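You operate a simulated robot arm through the tools that you are given. There is no shell and no other tool. Be economical: measure what you need, move in short steps, check, and stop when the job is done.

You run a simulated robot arm. Do the job below in one go: nothing can be reset, and whatever is moved stays where it is left.

Task
Fetch the brown gear and set it on the top of the grey workbench. Put one of the black gears from the top of the repair bench on the long red tray. Put one of the cream fuses from the top of the repair bench on the counter of the paper store. Put one of the pads from the green mat on the left end of the gear bench. Shut the workbench drawer. Press the number one key three times. Stack the printer module marked "D3" from the top of the grey bench on top of the printer module that says "N7". Any order will do.

The check looks at the end state, three seconds after you hand in, the way a careful person would. Anything else that was tipped, shoved, dropped, spilled or broken makes it a failure.

Robot
A 7-joint arm with a two-finger parallel gripper on a trunk, on a base that drives. Base frame: it is fixed to the floor where the robot stands at the start and does not move with it; the origin is under the middle of the robot, x ahead of it, y to its left, z up; the surface under the hand at the start is at about z = 844. Lengths are in mm, angles in degrees, forces in N, time in s.
Its first joint turns from -166.0 to 166.0 degrees. Places, roughly: black gear [500, -500, 750]; brown gear [1250, 0, 750]; counter of the paper store [-4400, 400, 900]; cream fuse [250, -1000, 750]; left end of the gear bench [-3800, -1700, 800]; long red tray [-2000, -3500, 750]; number one key [-1100, -2700, 900]; pad [-500, -1750, 750]; printer module [-1500, -3250, 750]; top of the grey workbench (201x18 cm) [-480, -2060, 820]; workbench drawer [-800, -1800, 700]. Payload 1.57 kg.
The TCP is the grasp point between the finger pads, 30 mm short of the fingertips. In the tool frame z runs along the fingers and y along their closing line. Largest opening 80 mm; finger width 17, thickness 12; the body of the gripper, 40 by 82 mm, starts 80 mm behind the TCP.
Orientation is told as [roll, pitch, yaw] about the base's x, y, z axes, in that order, counted from this pose: with the fingers straight down and closing along the base's y, the tool's x points along the base's -x, its y along +y and its z along -z.

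Tools
- The arm moves only by the tool play_rows. Its argument "rows" is a list of rows, each a list of 2 entries, a list of its own where there are three numbers: the shift along the base's x, y, z in units of 50 mm (1.0 is 50 mm), then the turn, a rotation vector about the base's x, y, z in units of 8 degrees (1.0 is 8 degrees). In form: [[[dx, dy, dz], [wx, wy, wz]], ...]. A call has 1 to 12 rows; each row shifts and turns the commanded pose from where the row before left it. "claw" is the opening, from 0 (shut) to 1 (fully open), set as the call begins (left out, the last holds). A call with a number of a shift or a turn outside -1 to 1 is refused whole. Rows are played at 5 a second. More than 50 mm and 8.6 degrees between two rows, or a gripper value outside its range, and nothing of the call is played. A pose out of reach is approached as far as the arm can. The call stops where the force on the tool passes 40 N (or 10 N more than at its start, if that is more) or the arm is blocked; 0.2 s more then pass. Each finger travels about 153 mm/s and halts on what it meets, pressing with about 43 N; the grip force reading is that of the motor and also rises with nothing between the fingers. The clock runs only during rows and for 0.2 s after the last one: add rows that do not move to give the fingers time. It gives the time, the measured TCP pose, the force on the tool (base axes), the opening and the grip force at its end, in the units of the frame above (readings bear some noise), with the torque about the TCP (base axes, N m) and any sound that the robot's microphone picked up.
- Cameras (640 x 400 px; columns grow to the right, rows downward): "scene" is now at [-28.6, 130.7, 1381.7]; the picture's right is [-0.63, -0.77, 0.00], its down [-0.34, 0.28, -0.90] and it looks along [0.70, -0.57, -0.43] (base axes); focal length 276 px, centre (320, 200). "wrist" rides on the gripper at [72, -7, -122] in the tool frame; the picture's right is [0.09, 1.00, 0.00], its down [-0.84, 0.08, -0.54] and it looks along [-0.54, 0.05, 0.84] (tool axes); focal length 238 px, centre (320, 200). There is no depth. A picture from a camera that has moved, and an enlarged one, comes with that camera's place and axes in the base frame and with its lens.
- camera(camera): a new picture of that camera. The clock stands still meanwhile.
- drive_base(legs): drives the robot by 1 to 6 legs, each [ahead, left, turn to the left] in mm, mm and degrees, along the robot's own axes; the way and the turn of a leg run together, so that a leg with both is an arc; at most 1500 mm and 180 degrees a leg. The arm and the cameras ride along, it lands a little off, and it stops where it bumps. It gives what a move gives.
- turn_head(pan, tilt): turns the head with the scene camera to pan (to the left, within 143 degrees either way) and tilt (down, from -29 to 69), counted from straight ahead of the robot. It gives what a move gives.
- enlarge(camera, box): a new picture of the part [left, top, right, bottom] of that camera's present view, enlarged. The clock stands still meanwhile.
- sign_off(): hands the job in; it is judged then, once.

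Work in short steps. Places have to be worked out from the pictures, the camera data and where the tool is seen: move nearer, look again, correct. Check each grasp and each placing, and mend what went wrong. You have 186 turns and 148 pictures in all, those below and enlarged ones among them. Open the gripper and draw the arm clear of the work before you hand the job in, unless the task says otherwise; then end with one line.

The tools are called after ">>>" as name(argument=value, ...) on one line, values as JSON. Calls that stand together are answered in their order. play_rows: Moves the arm, as the interface text tells. Its arguments: {"type":"object","properties":{"rows":{"type":"array","items":{"type":"array"}},"claw":{"type":"number"}},"required":["rows"]} The other tools are called the same way: drive_base (legs) drives the base; turn_head (pan, tilt) turns the head that bears the scene camera; camera (camera) takes a picture; enlarge (camera, box) takes an enlarged picture of a part of a camera's view; sign_off () hands the job in.

At the start:

```text
clock: 0.0
tool_pos: [435.5, -452.7, 1122.1]
orientation: [0.0, 0.0, -0.1]
ft_force: [0.2, 0.2, 0.3]
wrist_torque: [0.01, -0.03, 0.0]
gripper_width: 80.0
finger_force: 0.0
robot x, y, heading: [-1.8, 1.1, -0.0]
head pan, tilt: [-39.2, 25.8]
```

scene: 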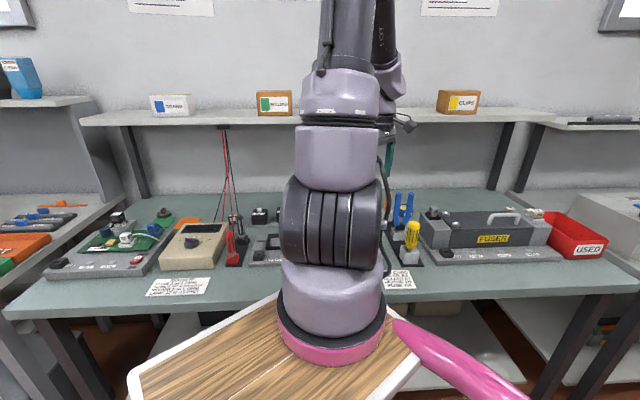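
wrist: 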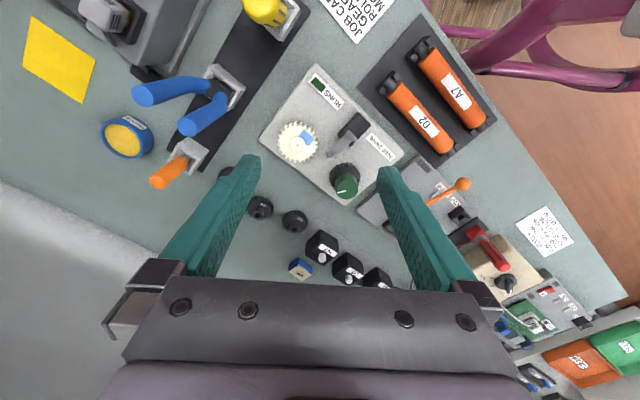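

The arm hides a lot of the bench; I turn the head to survey the surroundings first.

>>> turn_head(pan=0, tilt=30)

>>> camera(camera="scene")

>>> turn_head(pan=-80, tilt=30)

>>> camera(camera="scene")

>>> turn_head(pan=-140, tilt=20)

>>> camera(camera="scene")

>>> turn_head(pan=140, tilt=20)

>>> camera(camera="scene")

```text
clock: 1.1
tool_pos: [435.2, -452.8, 1121.6]
orientation: [0.1, 0.0, 0.0]
ft_force: [0.3, 0.3, 0.3]
wrist_torque: [-0.01, -0.05, -0.02]
gripper_width: 80.0
finger_force: 0.0
robot x, y, heading: [-1.3, 0.3, 0.0]
head pan, tilt: [0.0, 30.0]
```

```text
145 pictures are left
camera scene: at [-9.4, 188.7, 1375.0], right [0.0, -1.0, 0.0], down [-0.5, 0.0, -0.87], along [0.87, 0.0, -0.5], focal length 276 px, centre (320, 200)
```

scene: 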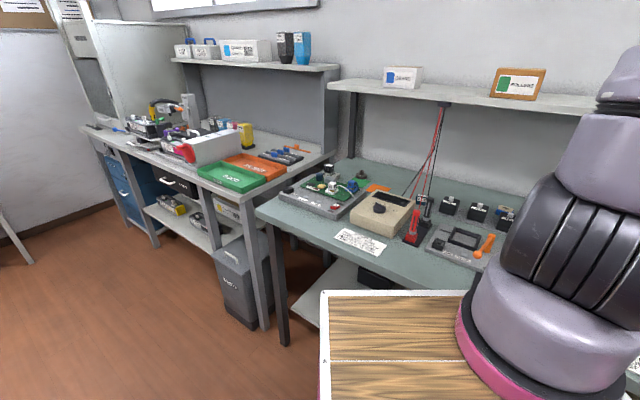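

```text
clock: 2.6
tool_pos: [434.7, -453.2, 1121.2]
orientation: [0.0, 0.0, 0.0]
ft_force: [-0.6, -0.2, -0.1]
wrist_torque: [0.02, 0.0, 0.0]
gripper_width: 80.2
finger_force: 0.1
robot x, y, heading: [1.6, 1.5, -0.2]
head pan, tilt: [-80.0, 30.0]
```

```text
144 pictures are left
camera scene: at [-84.1, 99.7, 1375.0], right [-0.98, -0.17, 0.0], down [-0.09, 0.49, -0.87], along [0.15, -0.85, -0.5], focal length 276 px, centre (320, 200)
```

scene: 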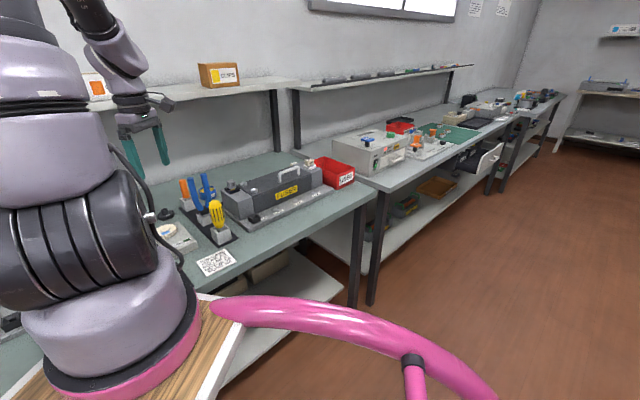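

```text
clock: 3.9
tool_pos: [434.5, -452.6, 1121.0]
orientation: [0.0, 0.0, 0.0]
ft_force: [-0.8, 0.0, 1.0]
wrist_torque: [-0.01, -0.01, 0.01]
gripper_width: 80.2
finger_force: 0.1
robot x, y, heading: [2.3, -1.4, -0.2]
head pan, tilt: [-140.0, 20.0]
```

```text
143 pictures are left
camera scene: at [-171.1, 128.9, 1391.0], right [-0.64, 0.77, 0.0], down [0.26, 0.22, -0.94], along [-0.72, -0.6, -0.34], focal length 276 px, centre (320, 200)
```

scene: 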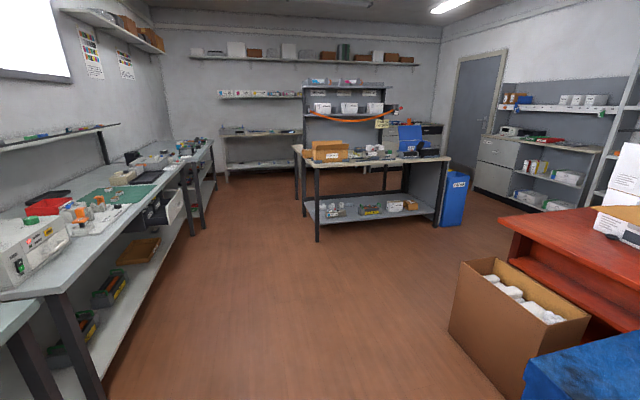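

```text
clock: 7.8
tool_pos: [435.0, -452.6, 1120.6]
orientation: [0.0, 0.0, 0.1]
ft_force: [-0.5, 0.5, 0.3]
wrist_torque: [-0.02, -0.03, -0.01]
gripper_width: 79.9
finger_force: 0.1
robot x, y, heading: [2.7, -1.7, 0.1]
head pan, tilt: [140.0, 20.0]
```

```text
142 pictures are left
camera scene: at [-171.2, 248.7, 1391.1], right [0.64, 0.77, 0.0], down [0.26, -0.22, -0.94], along [-0.72, 0.6, -0.34], focal length 276 px, centre (320, 200)
```

scene: 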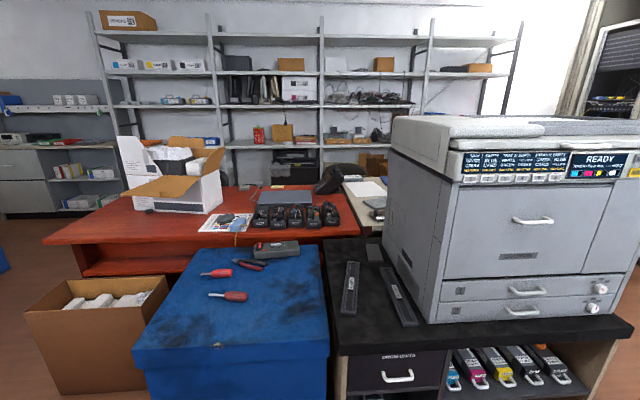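

The repair bench is the green-topped one ahead. I look closer from the wrist camera at what lies there.

>>> enlarge(camera="wrist", box=[100, 60, 420, 300])

>>> turn_head(pan=-50, tilt=35)

>>> camera(camera="scene")

>>> turn_head(pan=-15, tilt=30)

>>> camera(camera="scene")

```text
1.67 times, centred on (260, 180) of wrist
camera zoom: at [363.7, -457.8, 1243.3], right [-0.09, 1.0, 0.0], down [0.84, 0.08, 0.54], along [0.54, 0.05, -0.84], focal length 397 px, centre (420, 233)
```

zoom: 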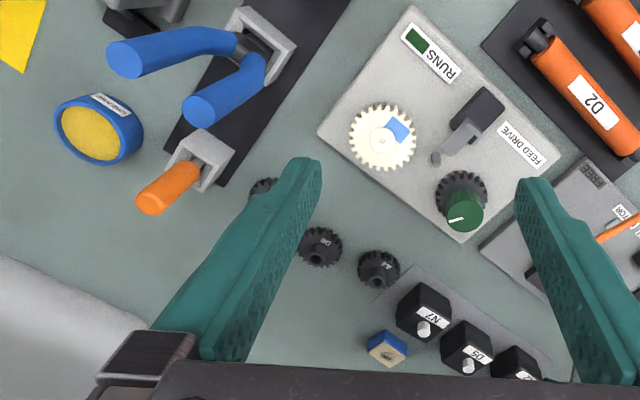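

```text
clock: 10.6
tool_pos: [434.8, -452.0, 1121.9]
orientation: [0.0, 0.0, 0.1]
ft_force: [0.1, -0.8, -0.1]
wrist_torque: [0.05, 0.01, 0.0]
gripper_width: 80.1
finger_force: 0.2
robot x, y, heading: [1.1, -0.0, 0.1]
head pan, tilt: [-50.0, 35.0]
```

```text
140 pictures are left
camera scene: at [-43.2, 121.4, 1367.2], right [-0.77, -0.64, 0.0], down [-0.37, 0.44, -0.82], along [0.53, -0.63, -0.57], focal length 276 px, centre (320, 200)
```

scene: 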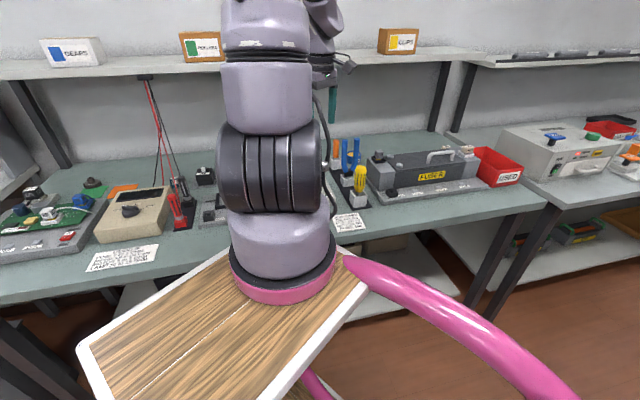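

```text
clock: 11.6
tool_pos: [435.2, -452.9, 1121.7]
orientation: [0.0, 0.1, 0.0]
ft_force: [0.1, -0.1, 0.3]
wrist_torque: [0.01, 0.05, 0.0]
gripper_width: 80.2
finger_force: 0.0
robot x, y, heading: [2.7, 1.6, 0.2]
head pan, tilt: [-15.0, 30.0]
```

```text
139 pictures are left
camera scene: at [-12.5, 165.3, 1375.0], right [-0.26, -0.97, 0.0], down [-0.48, 0.13, -0.87], along [0.84, -0.22, -0.5], focal length 276 px, centre (320, 200)
```

scene: 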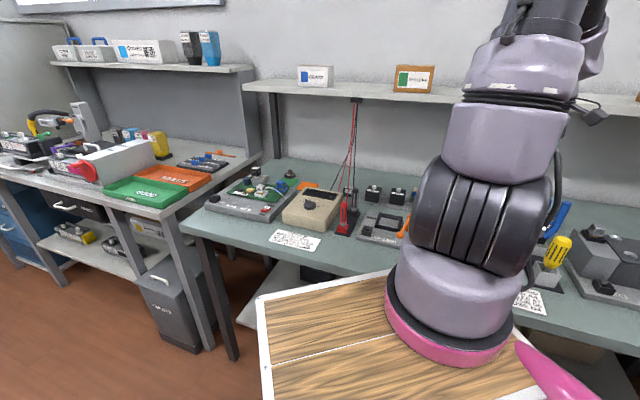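

A small olive/brown thing sits near the board at the left end of the repair bench, and I need the fuser area too. Enlarging both.

>>> enlarge(camera="scene", box=[200, 150, 420, 260])

>>> turn_head(pan=-80, tilt=30)

>>> enlarge(camera="scene", box=[130, 130, 370, 280])

>>> enlarge(camera="scene", box=[320, 60, 580, 220])

```text
2.91 times, centred on (310, 205) of scene
camera zoom: at [-12.5, 165.3, 1375.0], right [-0.26, -0.97, 0.0], down [-0.48, 0.13, -0.87], along [0.84, -0.22, -0.5], focal length 801 px, centre (349, 186)
```

zoom: 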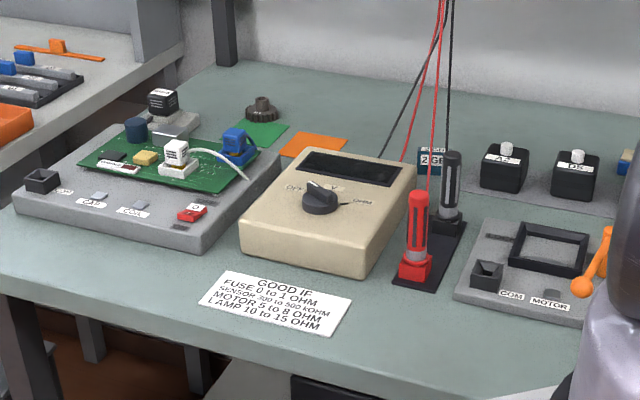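

```text
clock: 12.9
tool_pos: [435.7, -452.8, 1121.2]
orientation: [0.0, 0.0, 0.0]
ft_force: [0.2, 0.4, 0.5]
wrist_torque: [-0.04, 0.01, -0.02]
gripper_width: 79.7
finger_force: 0.2
robot x, y, heading: [1.0, -0.3, 0.1]
head pan, tilt: [-80.0, 30.0]
```

```text
2.67 times, centred on (250, 205) of scene
camera zoom: at [-84.1, 99.7, 1375.0], right [-0.98, -0.17, 0.0], down [-0.09, 0.49, -0.87], along [0.15, -0.85, -0.5], focal length 735 px, centre (507, 187)
```

zoom: 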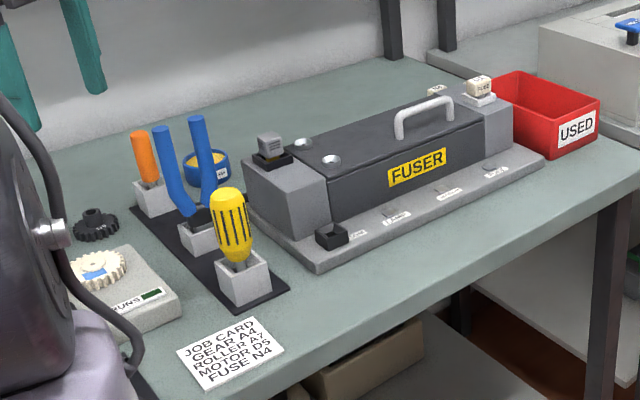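

```text
2.46 times, centred on (450, 140) of scene
camera zoom: at [-84.1, 99.7, 1375.0], right [-0.98, -0.17, 0.0], down [-0.09, 0.49, -0.87], along [0.15, -0.85, -0.5], focal length 678 px, centre (0, 348)
```

zoom: 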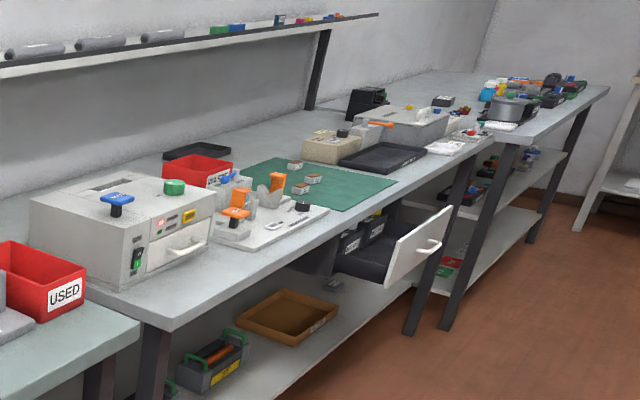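

Triangulating, the bench top is at z≈844, its front edge runs along (.585,.811) about 430 mm from the robot; the brown gear is near (1115, 8) and black gears near (640,-550). I turn to face the bench and shift left toward the brown gear.

>>> drive_base(legs=[[0, 0, -36], [0, 600, 0]])

>>> turn_head(pan=0, tilt=35)

>>> camera(camera="scene")

>>> camera(camera="wrist")

```text
clock: 18.0
tool_pos: [443.1, -131.6, 1120.7]
orientation: [0.0, 0.1, -35.4]
ft_force: [-0.4, 0.2, -0.8]
wrist_torque: [-0.02, 0.0, -0.01]
gripper_width: 80.0
finger_force: 0.1
robot x, y, heading: [350.2, 490.3, -35.2]
head pan, tilt: [-80.0, 30.0]
```

```text
clock: 19.6
tool_pos: [442.7, -130.6, 1120.7]
orientation: [-0.1, 0.0, -35.3]
ft_force: [-0.4, 0.7, -0.2]
wrist_torque: [0.02, 0.03, 0.05]
gripper_width: 80.2
finger_force: 0.0
robot x, y, heading: [354.5, 486.7, -35.3]
head pan, tilt: [0.0, 35.0]
```

```text
135 pictures are left
camera scene: at [449.9, 649.6, 1367.2], right [-0.58, -0.82, 0.0], down [-0.47, 0.33, -0.82], along [0.67, -0.47, -0.57], focal length 276 px, centre (320, 200)
```

scene: 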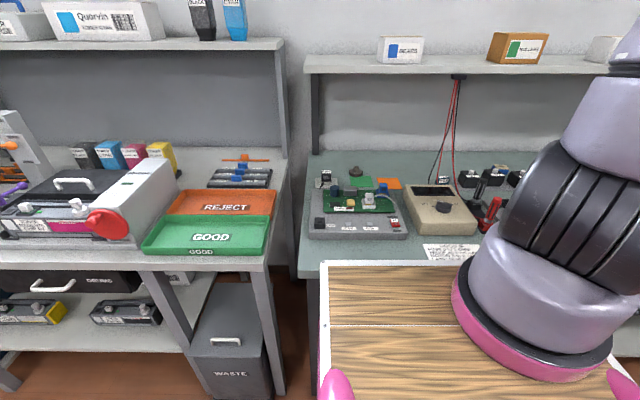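

```text
134 pictures are left
camera wrist: at [381.2, -94.2, 1243.3], right [0.5, 0.87, 0.0], down [0.73, -0.42, 0.54], along [0.47, -0.27, -0.84], focal length 238 px, centre (320, 200)
```

wrist: 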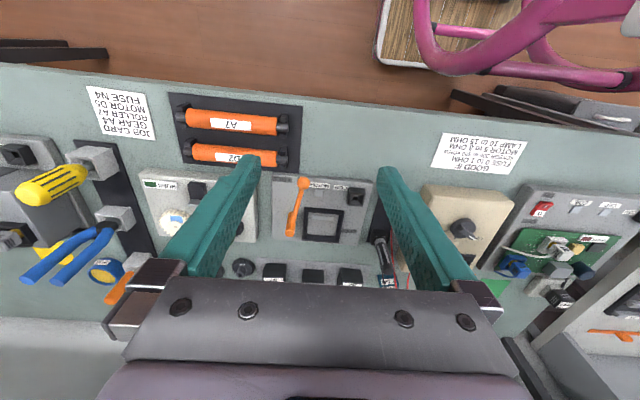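

The brown gear triangulates to about (1118, 12, 860), with the overhead shelf front edge about above it at z≈1210. I slide the arm along the bench first (clear of the probe wires), then a bit forward.

>>> play_rows(rows=[[[0.57, 0.8, 0], [0, 0, 0]], [[0.57, 0.8, 0], [0, 0, 0]], [[0.57, 0.8, 0], [0, 0, 0]], [[0.57, 0.8, 0], [0, 0, 0]], [[0.57, 0.8, 0], [0, 0, 0]], [[0.57, 0.8, 0], [0, 0, 0]], [[0.57, 0.8, 0], [0, 0, 0]], [[0.57, 0.8, 0], [0, 0, 0]], [[0.57, 0.8, 0], [0, 0, 0]], [[0.57, 0.8, 0], [0, 0, 0]], [[0.79, -0.57, 0], [0, 0, 0]], [[0.79, -0.57, 0], [0, 0, 0]]], claw=1)

>>> camera(camera="wrist")

>>> camera(camera="scene")

```text
clock: 22.1
tool_pos: [825.8, 174.5, 1152.2]
orientation: [0.0, 0.0, -35.4]
ft_force: [0.0, 0.3, 0.6]
wrist_torque: [-0.03, -0.04, 0.0]
gripper_width: 80.0
finger_force: 0.1
out of reach, approached as far as the arm can: row 4, 5, 6, 7
robot x, y, heading: [347.0, 489.1, -35.4]
head pan, tilt: [0.0, 35.0]
```

```text
133 pictures are left
camera wrist: at [765.0, 213.0, 1274.3], right [0.5, 0.87, 0.0], down [0.73, -0.42, 0.54], along [0.47, -0.27, -0.84], focal length 238 px, centre (320, 200)
```

wrist: 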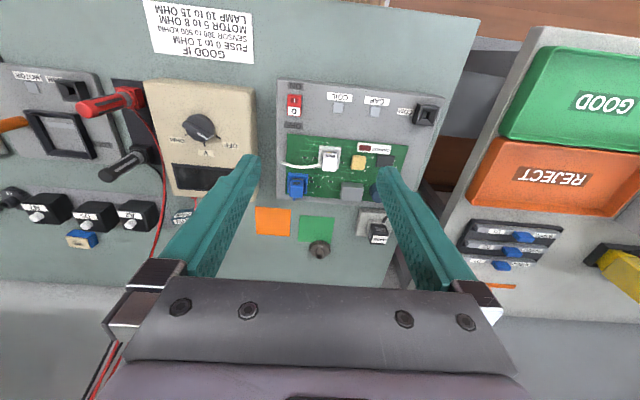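

```text
132 pictures are left
camera scene: at [449.3, 650.2, 1367.2], right [-0.58, -0.82, 0.0], down [-0.47, 0.33, -0.82], along [0.67, -0.47, -0.57], focal length 276 px, centre (320, 200)
```

scene: 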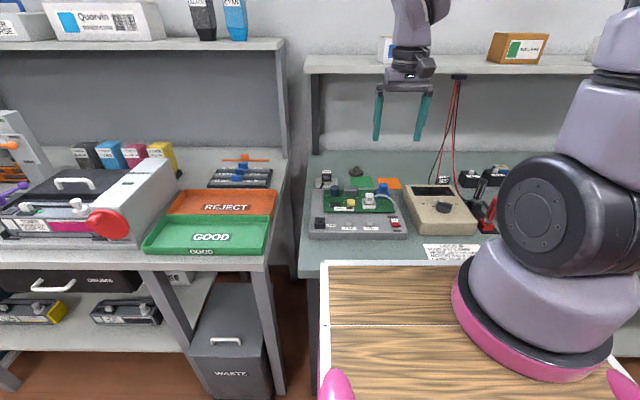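

Wrist view confirms the gear at (1117, 11). Moving in low under the shelf, stopping short of it.

>>> play_rows(rows=[[[0.614, -0.286, -0.574], [0, 0, 0]], [[0.614, -0.286, -0.574], [0, 0, 0]], [[0.614, -0.286, -0.574], [0, 0, 0]], [[0.614, -0.286, -0.574], [0, 0, 0]], [[0.614, -0.286, -0.574], [0, 0, 0]], [[0.614, -0.286, -0.574], [0, 0, 0]]])

>>> camera(camera="wrist")

>>> camera(camera="scene")

```text
clock: 23.6
tool_pos: [1010.9, 91.5, 975.7]
orientation: [0.1, -0.1, -35.4]
ft_force: [-0.5, -0.1, 0.2]
wrist_torque: [-0.01, -0.02, 0.0]
gripper_width: 79.6
finger_force: 0.0
robot x, y, heading: [349.1, 485.4, -35.3]
head pan, tilt: [0.0, 35.0]
```

```text
131 pictures are left
camera wrist: at [948.9, 129.3, 1098.7], right [0.5, 0.87, 0.0], down [0.73, -0.42, 0.54], along [0.47, -0.27, -0.84], focal length 238 px, centre (320, 200)
```

wrist: 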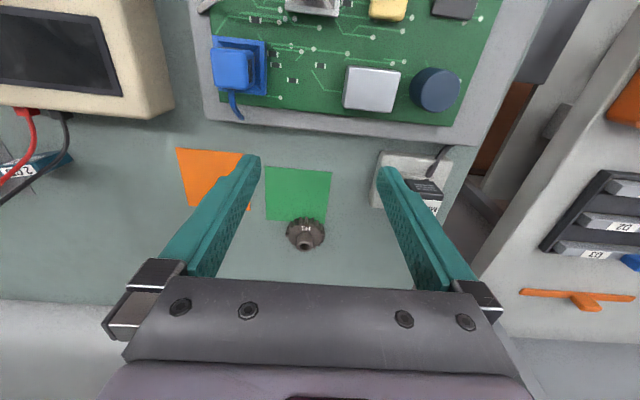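

```text
130 pictures are left
camera scene: at [449.4, 650.0, 1367.2], right [-0.58, -0.82, 0.0], down [-0.47, 0.33, -0.82], along [0.67, -0.47, -0.57], focal length 276 px, centre (320, 200)
```

scene: 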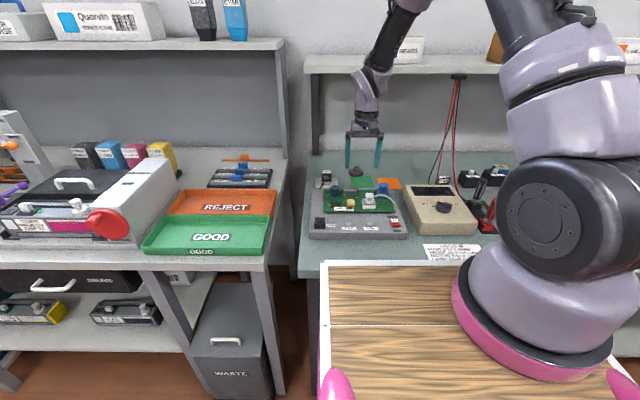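

Gear at (1118, 10), ~50 mm across, with a hub on top. I go in diagonally and down to straddle it.

>>> play_rows(rows=[[[0.536, -0.408, -0.4], [0, 0, 0]], [[0.536, -0.408, -0.4], [0, 0, 0]], [[0.536, -0.408, -0.4], [0, 0, 0]], [[0.536, -0.408, -0.4], [0, 0, 0]]])

>>> camera(camera="wrist")

>>> camera(camera="scene")

```text
clock: 24.6
tool_pos: [1118.8, 6.8, 899.1]
orientation: [0.1, 0.0, -35.3]
ft_force: [-0.6, 0.2, 1.2]
wrist_torque: [-0.03, 0.01, 0.03]
gripper_width: 80.2
finger_force: 0.1
robot x, y, heading: [349.4, 489.7, -35.4]
head pan, tilt: [0.0, 35.0]
```

```text
129 pictures are left
camera wrist: at [1058.0, 44.9, 1021.3], right [0.5, 0.87, 0.0], down [0.73, -0.42, 0.54], along [0.47, -0.27, -0.84], focal length 238 px, centre (320, 200)
```

wrist: 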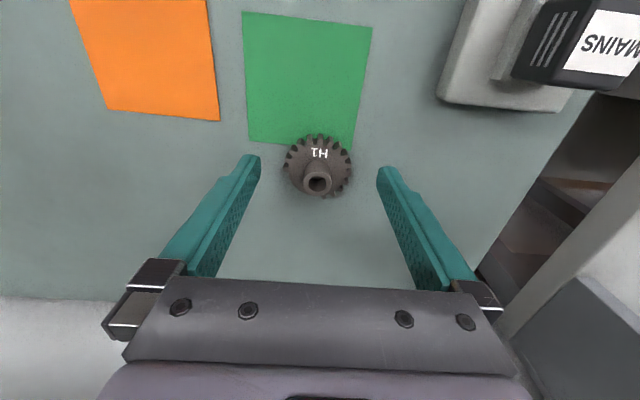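

```text
128 pictures are left
camera scene: at [449.6, 650.0, 1367.2], right [-0.58, -0.82, 0.0], down [-0.47, 0.33, -0.82], along [0.67, -0.47, -0.57], focal length 276 px, centre (320, 200)
```

scene: 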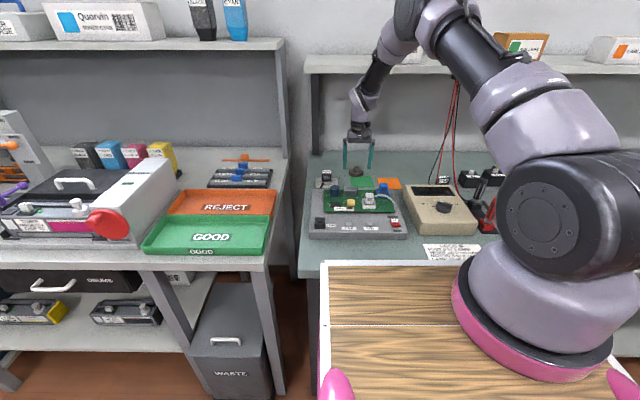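

Aligned. Descend to z≈878, then close.

>>> play_rows(rows=[[[0.04, -0.03, -0.22], [0, 0, 0]], [[0.04, -0.03, -0.22], [0, 0, 0]]])

>>> play_rows(rows=[[[0, 0, 0], [0, 0, 0]], [[0, 0, 0], [0, 0, 0]], [[0, 0, 0], [0, 0, 0]]], claw=0)

>>> camera(camera="wrist")

```text
clock: 25.1
tool_pos: [1124.4, 4.0, 876.1]
orientation: [0.0, 0.1, -35.3]
ft_force: [-0.5, 0.0, 0.4]
wrist_torque: [-0.01, 0.0, 0.01]
gripper_width: 79.8
finger_force: 0.0
robot x, y, heading: [347.6, 491.4, -35.1]
head pan, tilt: [0.0, 35.0]
```

```text
clock: 25.9
tool_pos: [1124.9, 4.8, 875.4]
orientation: [0.0, 0.0, -35.3]
ft_force: [0.4, -0.2, 0.2]
wrist_torque: [-0.01, 0.02, 0.02]
gripper_width: 46.9
finger_force: 43.0
robot x, y, heading: [348.0, 490.8, -35.2]
head pan, tilt: [0.0, 35.0]
```

```text
127 pictures are left
camera wrist: at [1063.2, 42.1, 997.3], right [0.5, 0.87, 0.0], down [0.73, -0.42, 0.54], along [0.47, -0.27, -0.84], focal length 238 px, centre (320, 200)
```

wrist: 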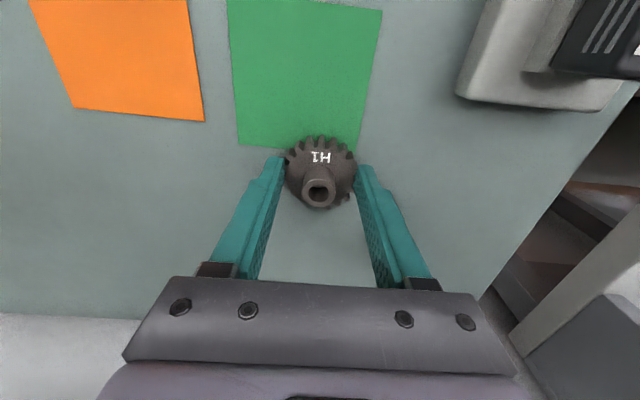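

Gripped (46.9 mm, 43 N). Retracing the way out from under the shelf.

>>> play_rows(rows=[[[0, 0, 0.4], [0, 0, 0]], [[-0.536, 0.408, 0.4], [0, 0, 0]], [[-0.536, 0.408, 0.4], [0, 0, 0]], [[-0.536, 0.408, 0.4], [0, 0, 0]], [[-0.536, 0.408, 0.4], [0, 0, 0]], [[-0.614, 0.35, 0.5], [0, 0, 0]], [[-0.614, 0.35, 0.5], [0, 0, 0]], [[-0.614, 0.35, 0.5], [0, 0, 0]], [[-0.614, 0.35, 0.5], [0, 0, 0]], [[-0.614, 0.35, 0.5], [0, 0, 0]], [[-0.614, 0.35, 0.5], [0, 0, 0]]])

>>> camera(camera="wrist")

```text
clock: 28.4
tool_pos: [833.3, 190.8, 1122.0]
orientation: [0.0, 0.0, -35.3]
ft_force: [-0.1, 0.4, -0.4]
wrist_torque: [0.03, 0.03, 0.0]
gripper_width: 46.8
finger_force: 43.0
robot x, y, heading: [350.4, 486.6, -35.5]
head pan, tilt: [0.0, 35.0]
```

```text
126 pictures are left
camera wrist: at [770.6, 229.0, 1245.3], right [0.5, 0.87, 0.0], down [0.73, -0.42, 0.54], along [0.47, -0.27, -0.84], focal length 238 px, centre (320, 200)
```

wrist: 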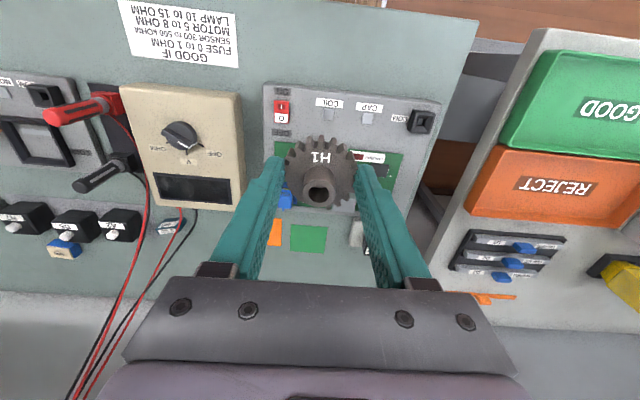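

Secure. Back off and drive right along the benches toward the grey workbench, then look.

>>> drive_base(legs=[[-250, 0, -0.5], [0, -1400, 0], [0, -700, 0]])

>>> camera(camera="scene")

>>> turn_head(pan=-50, tilt=30)

>>> camera(camera="scene")

```text
clock: 40.0
tool_pos: [-574.0, -1342.5, 1124.0]
orientation: [0.0, 0.0, -35.9]
ft_force: [0.3, 0.3, -0.5]
wrist_torque: [0.0, 0.01, 0.0]
gripper_width: 46.5
finger_force: 42.6
robot x, y, heading: [-1053.9, -1038.9, -35.7]
head pan, tilt: [0.0, 35.0]
```

```text
125 pictures are left
camera scene: at [-951.5, -880.0, 1367.2], right [-0.59, -0.81, 0.0], down [-0.46, 0.34, -0.82], along [0.66, -0.48, -0.57], focal length 276 px, centre (320, 200)
```

scene: 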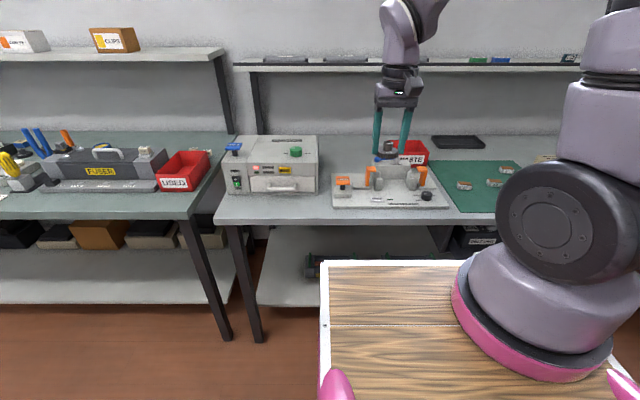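

```text
clock: 41.2
tool_pos: [-574.8, -1342.3, 1122.3]
orientation: [0.0, 0.0, -35.8]
ft_force: [-0.6, 0.3, -0.1]
wrist_torque: [-0.03, -0.03, 0.02]
gripper_width: 46.8
finger_force: 42.9
robot x, y, heading: [-1054.2, -1039.4, -35.8]
head pan, tilt: [-50.0, 30.0]
```

```text
124 pictures are left
camera scene: at [-1016.3, -918.5, 1375.0], right [-1.0, -0.07, 0.0], down [-0.04, 0.5, -0.87], along [0.06, -0.86, -0.5], focal length 276 px, centre (320, 200)
```

scene: 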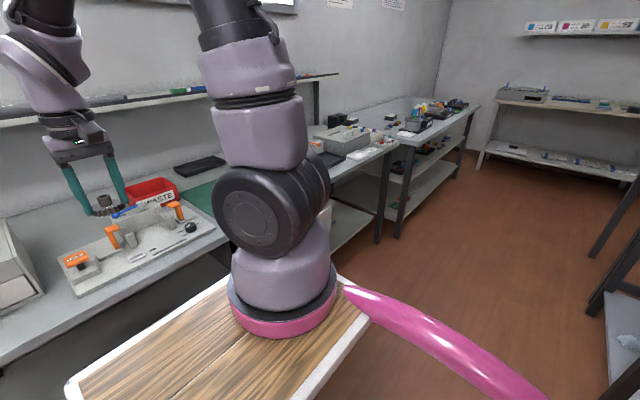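

The workbench spans further right; I drive on along it to see its free area, mat and drawer.

>>> drive_base(legs=[[0, -600, 0]])

>>> turn_head(pan=0, tilt=35)

>>> camera(camera="scene")

>>> camera(camera="wrist")

```text
clock: 44.6
tool_pos: [-922.5, -1827.0, 1123.8]
orientation: [0.0, 0.0, -35.3]
ft_force: [-0.3, 0.1, 0.4]
wrist_torque: [-0.03, 0.0, 0.0]
gripper_width: 46.8
finger_force: 43.3
robot x, y, heading: [-1404.4, -1528.0, -35.6]
head pan, tilt: [-50.0, 30.0]
```

```text
clock: 45.8
tool_pos: [-920.3, -1826.4, 1123.3]
orientation: [0.0, 0.0, -35.3]
ft_force: [-0.5, -0.1, -0.6]
wrist_torque: [0.02, -0.02, 0.02]
gripper_width: 46.7
finger_force: 43.0
robot x, y, heading: [-1408.4, -1532.8, -35.2]
head pan, tilt: [0.0, 35.0]
```

```text
123 pictures are left
camera scene: at [-1303.8, -1368.6, 1367.2], right [-0.58, -0.82, 0.0], down [-0.47, 0.33, -0.82], along [0.67, -0.47, -0.57], focal length 276 px, centre (320, 200)
```

scene: 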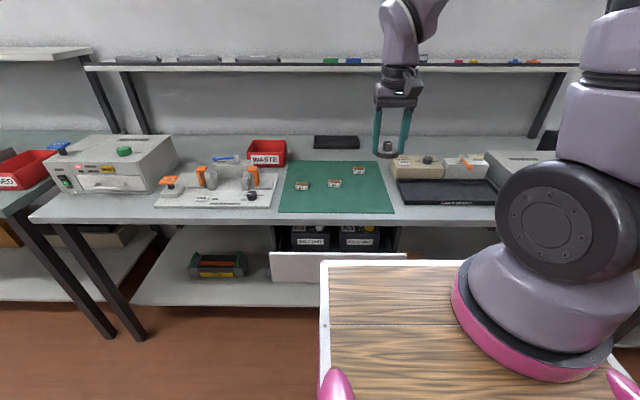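

```text
122 pictures are left
camera wrist: at [-983.2, -1788.9, 1245.4], right [0.5, 0.87, 0.0], down [0.73, -0.42, 0.54], along [0.47, -0.27, -0.84], focal length 238 px, centre (320, 200)
```

wrist: 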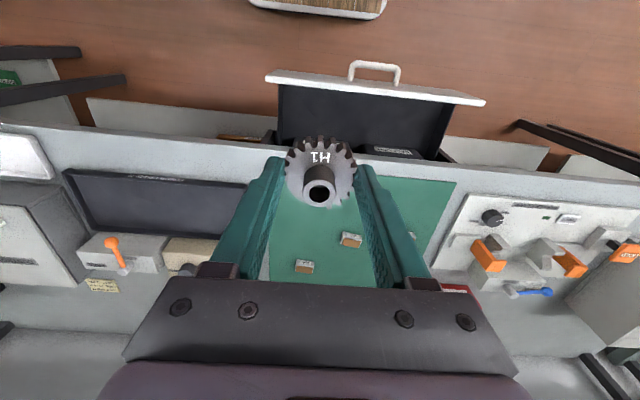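

The drawer is open under the green mat (3 pads on it); bare workbench top lies behind the mat. I'll set the gear there, around (-545,-2165), and first drive 130 mm closer.

>>> drive_base(legs=[[130, 0, -0.6]])

>>> play_rows(rows=[[[0.7, -0.5, -0.3], [0, 0, 0]], [[0.7, -0.5, -0.4], [0, 0, 0]], [[0.7, -0.5, -0.4], [0, 0, 0]], [[0.7, -0.5, -0.4], [0, 0, 0]]])

>>> camera(camera="wrist")

>>> camera(camera="scene")

```text
clock: 47.0
tool_pos: [-817.1, -1909.7, 1123.7]
orientation: [0.1, 0.0, -35.9]
ft_force: [1.1, -0.5, -0.3]
wrist_torque: [-0.04, 0.02, 0.04]
gripper_width: 46.7
finger_force: 42.8
robot x, y, heading: [-1293.8, -1608.5, -36.2]
head pan, tilt: [0.0, 35.0]
```

```text
clock: 48.0
tool_pos: [-680.1, -2010.3, 1046.7]
orientation: [0.0, 0.0, -35.8]
ft_force: [-0.9, 0.2, 0.9]
wrist_torque: [-0.01, -0.03, -0.03]
gripper_width: 47.1
finger_force: 43.0
robot x, y, heading: [-1299.3, -1604.3, -35.7]
head pan, tilt: [0.0, 35.0]
```

```text
121 pictures are left
camera wrist: at [-742.4, -1971.3, 1168.3], right [0.51, 0.86, 0.0], down [0.72, -0.43, 0.54], along [0.47, -0.28, -0.84], focal length 238 px, centre (320, 200)
```

wrist: 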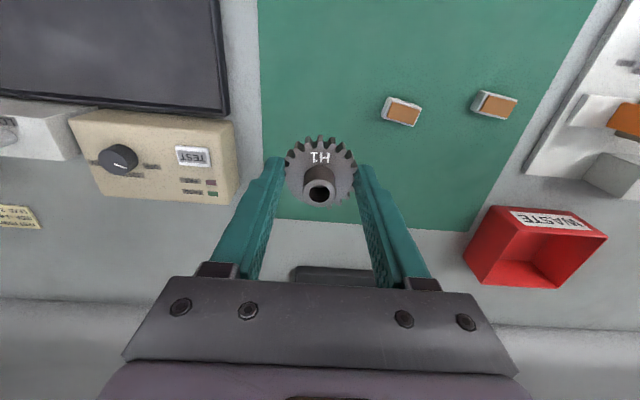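

```text
120 pictures are left
camera scene: at [-1195.3, -1446.1, 1367.2], right [-0.59, -0.81, 0.0], down [-0.46, 0.34, -0.82], along [0.66, -0.48, -0.57], focal length 276 px, centre (320, 200)
```

scene: 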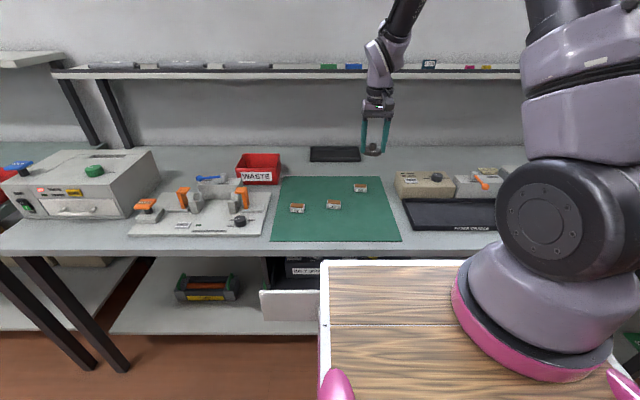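

Bare strip behind the mat is n≈800–920 (about 120 mm). Moving above its middle at lower height.

>>> play_rows(rows=[[[0.575, -0.456, -0.367], [0, 0, 0]], [[0.575, -0.456, -0.367], [0, 0, 0]], [[0.575, -0.456, -0.367], [0, 0, 0]], [[0.575, -0.456, -0.367], [0, 0, 0]], [[0.575, -0.456, -0.367], [0, 0, 0]], [[0.575, -0.456, -0.367], [0, 0, 0]]])

>>> camera(camera="wrist")

>>> enlarge(camera="scene", box=[260, 60, 500, 210])

```text
clock: 49.4
tool_pos: [-504.8, -2145.0, 938.0]
orientation: [0.1, -0.1, -36.0]
ft_force: [0.0, 0.4, 0.6]
wrist_torque: [0.02, -0.04, 0.0]
gripper_width: 46.8
finger_force: 43.0
robot x, y, heading: [-1297.3, -1606.4, -35.9]
head pan, tilt: [0.0, 35.0]
```

```text
119 pictures are left
camera wrist: at [-566.3, -2106.2, 1060.6], right [0.51, 0.86, 0.0], down [0.72, -0.43, 0.54], along [0.47, -0.28, -0.84], focal length 238 px, centre (320, 200)
```

wrist: 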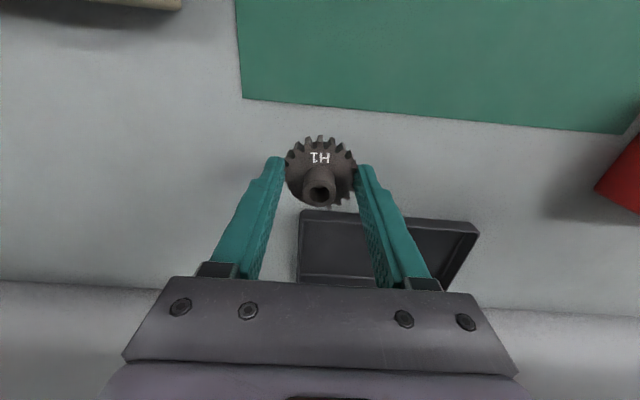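

```text
2.67 times, centred on (380, 135) of scene
camera zoom: at [-1195.1, -1446.2, 1367.2], right [-0.59, -0.81, 0.0], down [-0.46, 0.34, -0.82], along [0.66, -0.48, -0.57], focal length 735 px, centre (160, 373)
```

zoom: 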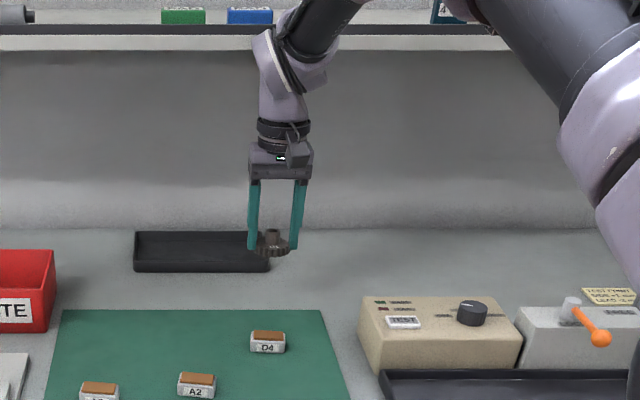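

Clear spot. Shift a little to the right away from the black tray and lower to just above contact.

>>> play_rows(rows=[[[-0.46, -0.64, 0], [0, 0, 0]], [[0, 0, -0.4], [0, 0, 0]], [[0, 0, -0.4], [0, 0, 0]], [[0, 0, -0.3], [0, 0, 0]]])

>>> play_rows(rows=[[[0, 0, -0.06], [0, 0, 0]], [[0, 0, -0.06], [0, 0, 0]]])

>>> camera(camera="wrist")

```text
clock: 50.4
tool_pos: [-527.1, -2177.3, 883.1]
orientation: [0.0, 0.0, -36.0]
ft_force: [-0.7, 0.0, -0.4]
wrist_torque: [0.01, -0.03, -0.01]
gripper_width: 46.9
finger_force: 43.5
robot x, y, heading: [-1296.1, -1606.0, -36.0]
head pan, tilt: [0.0, 35.0]
```

```text
clock: 51.0
tool_pos: [-528.9, -2175.9, 878.2]
orientation: [0.0, 0.0, -35.9]
ft_force: [0.0, 0.8, -0.9]
wrist_torque: [-0.02, -0.01, 0.01]
gripper_width: 46.6
finger_force: 42.8
robot x, y, heading: [-1297.9, -1607.5, -36.0]
head pan, tilt: [0.0, 35.0]
```

```text
117 pictures are left
camera wrist: at [-589.6, -2138.8, 999.0], right [0.51, 0.86, 0.0], down [0.72, -0.43, 0.54], along [0.47, -0.28, -0.84], focal length 238 px, centre (320, 200)
```

wrist: 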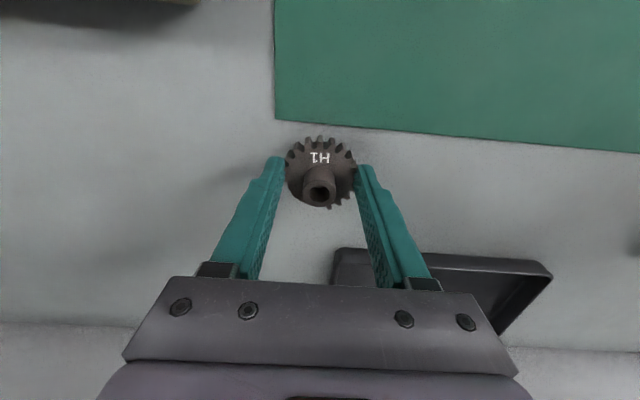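

Still no contact; step down gently in 2 mm steps until force appears.

>>> play_rows(rows=[[[0, 0, -0.04], [0, 0, 0]], [[0, 0, -0.04], [0, 0, 0]]])

>>> play_rows(rows=[[[0, 0, -0.04], [0, 0, 0]], [[0, 0, -0.04], [0, 0, 0]]])

>>> play_rows(rows=[[[0, 0, -0.04], [0, 0, 0]]])

```text
clock: 51.6
tool_pos: [-527.3, -2176.5, 872.7]
orientation: [0.0, -0.1, -35.8]
ft_force: [0.5, 0.1, -0.5]
wrist_torque: [-0.01, 0.03, 0.0]
gripper_width: 46.9
finger_force: 43.2
robot x, y, heading: [-1295.9, -1606.5, -36.1]
head pan, tilt: [0.0, 35.0]
```

```text
clock: 52.2
tool_pos: [-527.4, -2176.6, 869.9]
orientation: [0.0, 0.0, -36.0]
ft_force: [-0.3, -0.7, 0.1]
wrist_torque: [0.0, 0.01, -0.02]
gripper_width: 47.0
finger_force: 42.9
robot x, y, heading: [-1297.7, -1606.5, -35.6]
head pan, tilt: [0.0, 35.0]
```

```text
clock: 52.6
tool_pos: [-529.3, -2176.2, 868.1]
orientation: [0.0, 0.0, -36.0]
ft_force: [-0.2, 0.0, -0.2]
wrist_torque: [0.03, 0.0, 0.0]
gripper_width: 46.5
finger_force: 42.6
robot x, y, heading: [-1298.4, -1603.9, -35.8]
head pan, tilt: [0.0, 35.0]
```

>>> play_rows(rows=[[[0, 0, -0.06], [0, 0, 0]], [[0, 0, -0.06], [0, 0, 0]]])

>>> play_rows(rows=[[[0, 0, -0.05], [0, 0, 0]], [[0, 0, -0.05], [0, 0, 0]]])

>>> play_rows(rows=[[[0, 0, -0.04], [0, 0, 0]], [[0, 0, -0.04], [0, 0, 0]]])

>>> camera(camera="wrist")

```text
clock: 53.2
tool_pos: [-529.2, -2176.8, 860.8]
orientation: [0.0, 0.0, -35.9]
ft_force: [0.3, 0.4, -0.1]
wrist_torque: [-0.02, -0.02, -0.02]
gripper_width: 46.9
finger_force: 43.2
robot x, y, heading: [-1292.7, -1606.9, -35.8]
head pan, tilt: [0.0, 35.0]
```

```text
clock: 53.8
tool_pos: [-529.0, -2177.5, 855.3]
orientation: [0.0, -0.1, -36.0]
ft_force: [0.1, -1.1, -0.7]
wrist_torque: [-0.01, 0.01, 0.02]
gripper_width: 46.7
finger_force: 43.1
robot x, y, heading: [-1296.9, -1607.4, -35.7]
head pan, tilt: [0.0, 35.0]
```

```text
clock: 54.4
tool_pos: [-528.6, -2177.7, 853.9]
orientation: [0.0, -0.2, -35.9]
ft_force: [-5.8, 1.4, 18.9]
wrist_torque: [-0.38, -0.16, -0.05]
gripper_width: 46.7
finger_force: 42.9
robot x, y, heading: [-1294.6, -1604.9, -36.2]
head pan, tilt: [0.0, 35.0]
```

```text
116 pictures are left
camera wrist: at [-590.1, -2139.6, 976.0], right [0.51, 0.86, 0.0], down [0.72, -0.43, 0.55], along [0.47, -0.28, -0.84], focal length 238 px, centre (320, 200)
```

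wrist: 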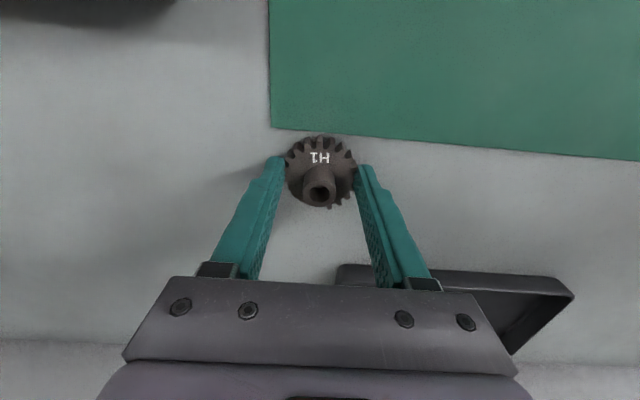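

Contact (19 N) at TCP z≈854, so this bench top is at about z 823. Release and lift.

>>> play_rows(rows=[[[0, 0, 0.02], [0, 0, 0]], [[0, 0, 0], [0, 0, 0]], [[0, 0, 0], [0, 0, 0]]], claw=1)

>>> play_rows(rows=[[[0, 0, 0.4], [0, 0, 0]], [[0, 0, 0.6], [0, 0, 0]], [[-0.5, 0.35, 0.6], [0, 0, 0]], [[-0.6, 0.45, 0.5], [0, 0, 0]], [[-0.6, 0.45, 0.4], [0, 0, 0]]])

>>> camera(camera="wrist")

```text
clock: 55.2
tool_pos: [-528.7, -2178.4, 852.3]
orientation: [0.1, 0.0, -36.0]
ft_force: [0.4, 0.4, 0.3]
wrist_torque: [-0.01, 0.0, -0.02]
gripper_width: 79.6
finger_force: 0.1
robot x, y, heading: [-1295.2, -1606.4, -35.9]
head pan, tilt: [0.0, 35.0]
```

```text
clock: 56.4
tool_pos: [-612.9, -2114.8, 976.8]
orientation: [0.0, 0.0, -35.9]
ft_force: [-0.6, 1.4, -1.3]
wrist_torque: [0.01, 0.03, 0.0]
gripper_width: 79.7
finger_force: 0.0
robot x, y, heading: [-1296.3, -1608.6, -35.6]
head pan, tilt: [0.0, 35.0]
```

```text
115 pictures are left
camera wrist: at [-673.8, -2076.9, 1098.6], right [0.51, 0.86, 0.0], down [0.72, -0.43, 0.54], along [0.47, -0.28, -0.84], focal length 238 px, centre (320, 200)
```

wrist: 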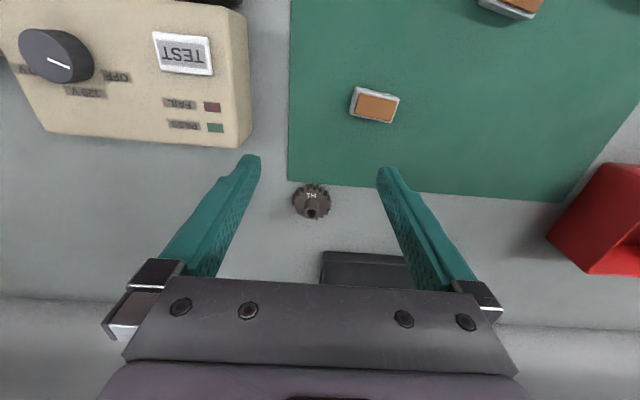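

Brown gear sits on the bare workbench top behind the mat. Next the drawer: back off, retract the arm and tilt the closed fingers forward.

>>> drive_base(legs=[[-180, 60, 0]])

>>> play_rows(rows=[[[-0.75, 0.55, 0], [0, 0, 0]], [[-0.75, 0.55, 0], [0, 0, 0]], [[-0.75, 0.55, 0], [0, 0, 0]], [[-0.75, 0.55, 0], [-0.585, -0.811, 0]], [[-0.75, 0.55, 0], [-0.585, -0.811, 0]], [[-0.4, 0.3, 0], [-0.585, -0.811, 0]], [[0, 0, 0], [-0.585, -0.811, 0]], [[0, 0, 0], [-0.585, -0.811, 0]]], claw=0)

>>> camera(camera="wrist")

>>> camera(camera="scene")

```text
clock: 58.0
tool_pos: [-722.2, -1961.2, 977.5]
orientation: [0.1, -0.1, -36.0]
ft_force: [0.0, 0.8, -0.2]
wrist_torque: [-0.01, -0.03, 0.03]
gripper_width: 79.9
finger_force: 0.0
robot x, y, heading: [-1405.3, -1449.5, -36.0]
head pan, tilt: [0.0, 35.0]
```

```text
clock: 59.8
tool_pos: [-866.0, -1829.1, 970.8]
orientation: [0.0, -39.9, -36.1]
ft_force: [-0.2, 0.4, 1.3]
wrist_torque: [0.02, -0.02, 0.0]
gripper_width: 0.0
finger_force: 21.1
out of reach, approached as far as the arm can: row 6, 7, 8
robot x, y, heading: [-1406.0, -1450.6, -35.7]
head pan, tilt: [0.0, 35.0]
```

```text
114 pictures are left
camera wrist: at [-977.8, -1755.4, 1019.4], right [0.53, 0.85, -0.06], down [0.28, -0.11, 0.95], along [0.8, -0.52, -0.3], focal length 238 px, centre (320, 200)
```

wrist: 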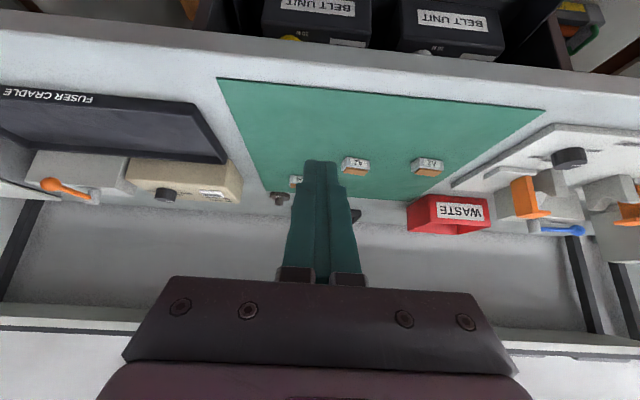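

```text
113 pictures are left
camera scene: at [-1304.4, -1292.1, 1367.2], right [-0.59, -0.81, 0.0], down [-0.46, 0.34, -0.82], along [0.66, -0.48, -0.57], focal length 276 px, centre (320, 200)
```

scene: 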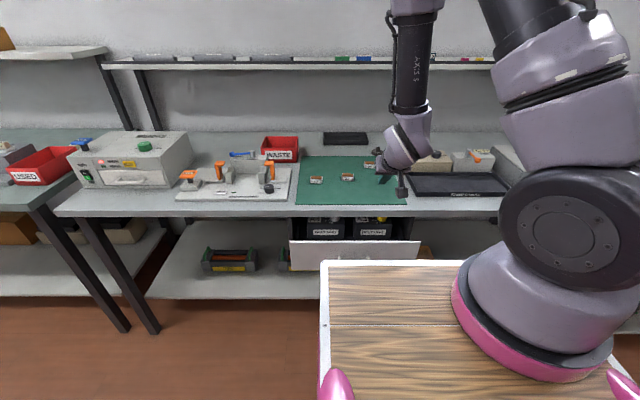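

The tilted arm can't retract further at this height, so I back the base up 260 mm and then lower the tool in front of the drawer.

>>> drive_base(legs=[[-260, 0, 0]])

>>> play_rows(rows=[[[0, 0, -0.95], [0, 0, 0]], [[0, 0, -0.95], [0, 0, 0]], [[0, 0, -0.95], [0, 0, 0]], [[0, 0, -0.95], [0, 0, 0]], [[0, 0, -0.95], [0, 0, 0]]])

>>> camera(camera="wrist")

>>> camera(camera="scene")

```text
clock: 61.6
tool_pos: [-1076.9, -1678.1, 972.0]
orientation: [0.1, -39.9, -35.8]
ft_force: [0.5, 1.2, -1.1]
wrist_torque: [-0.04, 0.03, -0.02]
gripper_width: 0.1
finger_force: 21.3
robot x, y, heading: [-1617.2, -1299.8, -35.9]
head pan, tilt: [0.0, 35.0]
```

```text
clock: 62.9
tool_pos: [-1077.6, -1676.3, 735.2]
orientation: [0.0, -40.0, -35.9]
ft_force: [0.0, 0.1, 0.0]
wrist_torque: [-0.01, 0.0, -0.02]
gripper_width: 0.0
finger_force: 21.4
robot x, y, heading: [-1616.3, -1300.9, -36.0]
head pan, tilt: [0.0, 35.0]
```

```text
112 pictures are left
camera wrist: at [-1188.8, -1601.8, 782.0], right [0.53, 0.85, -0.06], down [0.28, -0.11, 0.95], along [0.8, -0.52, -0.3], focal length 238 px, centre (320, 200)
```

wrist: 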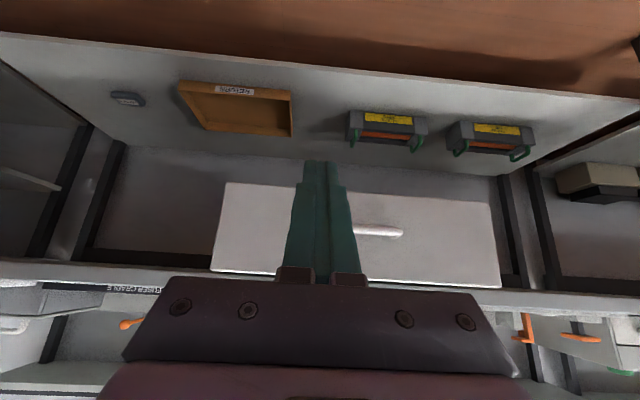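

```text
111 pictures are left
camera scene: at [-1515.2, -1139.0, 1367.2], right [-0.59, -0.81, 0.0], down [-0.46, 0.34, -0.82], along [0.66, -0.48, -0.57], focal length 276 px, centre (320, 200)
```

scene: 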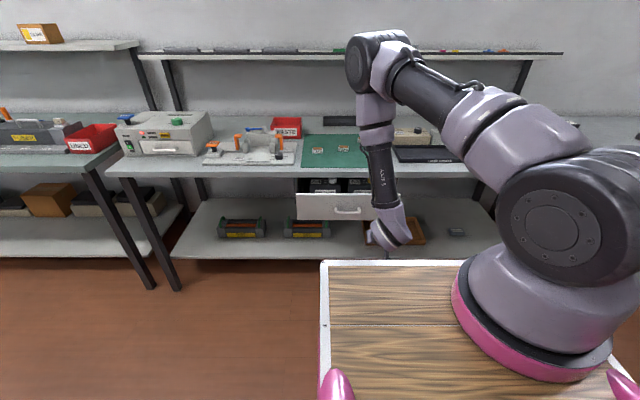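

The finger tips face the panel beside the handle, at mid-height. Approach, then push in slowly.

>>> play_rows(rows=[[[0.79, -0.57, 0], [0, 0, 0]], [[0.79, -0.57, 0], [0, 0, 0]], [[0.79, -0.57, 0], [0, 0, 0]], [[0.4, -0.29, 0], [0, 0, 0]], [[0.4, -0.29, 0], [0, 0, 0]], [[0.25, -0.18, 0], [0, 0, 0]], [[0.25, -0.18, 0], [0, 0, 0]], [[0.25, -0.18, 0], [0, 0, 0]]])

>>> camera(camera="wrist")

```text
clock: 64.7
tool_pos: [-880.3, -1817.1, 734.5]
orientation: [0.1, -40.0, -35.9]
ft_force: [0.8, -1.0, -0.7]
wrist_torque: [-0.05, 0.03, -0.04]
gripper_width: 0.1
finger_force: 21.3
robot x, y, heading: [-1615.7, -1295.1, -35.9]
head pan, tilt: [0.0, 35.0]
```

```text
110 pictures are left
camera wrist: at [-991.9, -1743.2, 782.1], right [0.53, 0.85, -0.06], down [0.28, -0.11, 0.95], along [0.8, -0.52, -0.3], focal length 238 px, centre (320, 200)
```

wrist: 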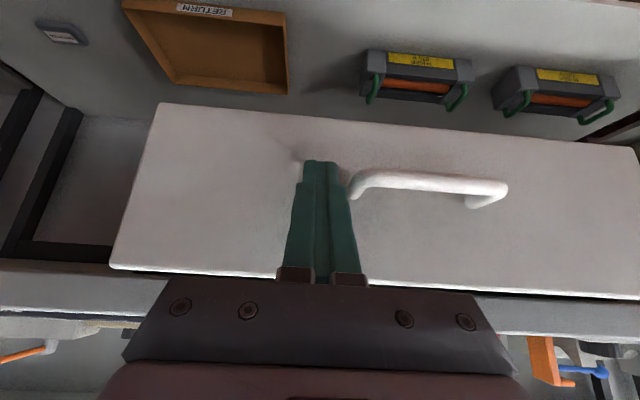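

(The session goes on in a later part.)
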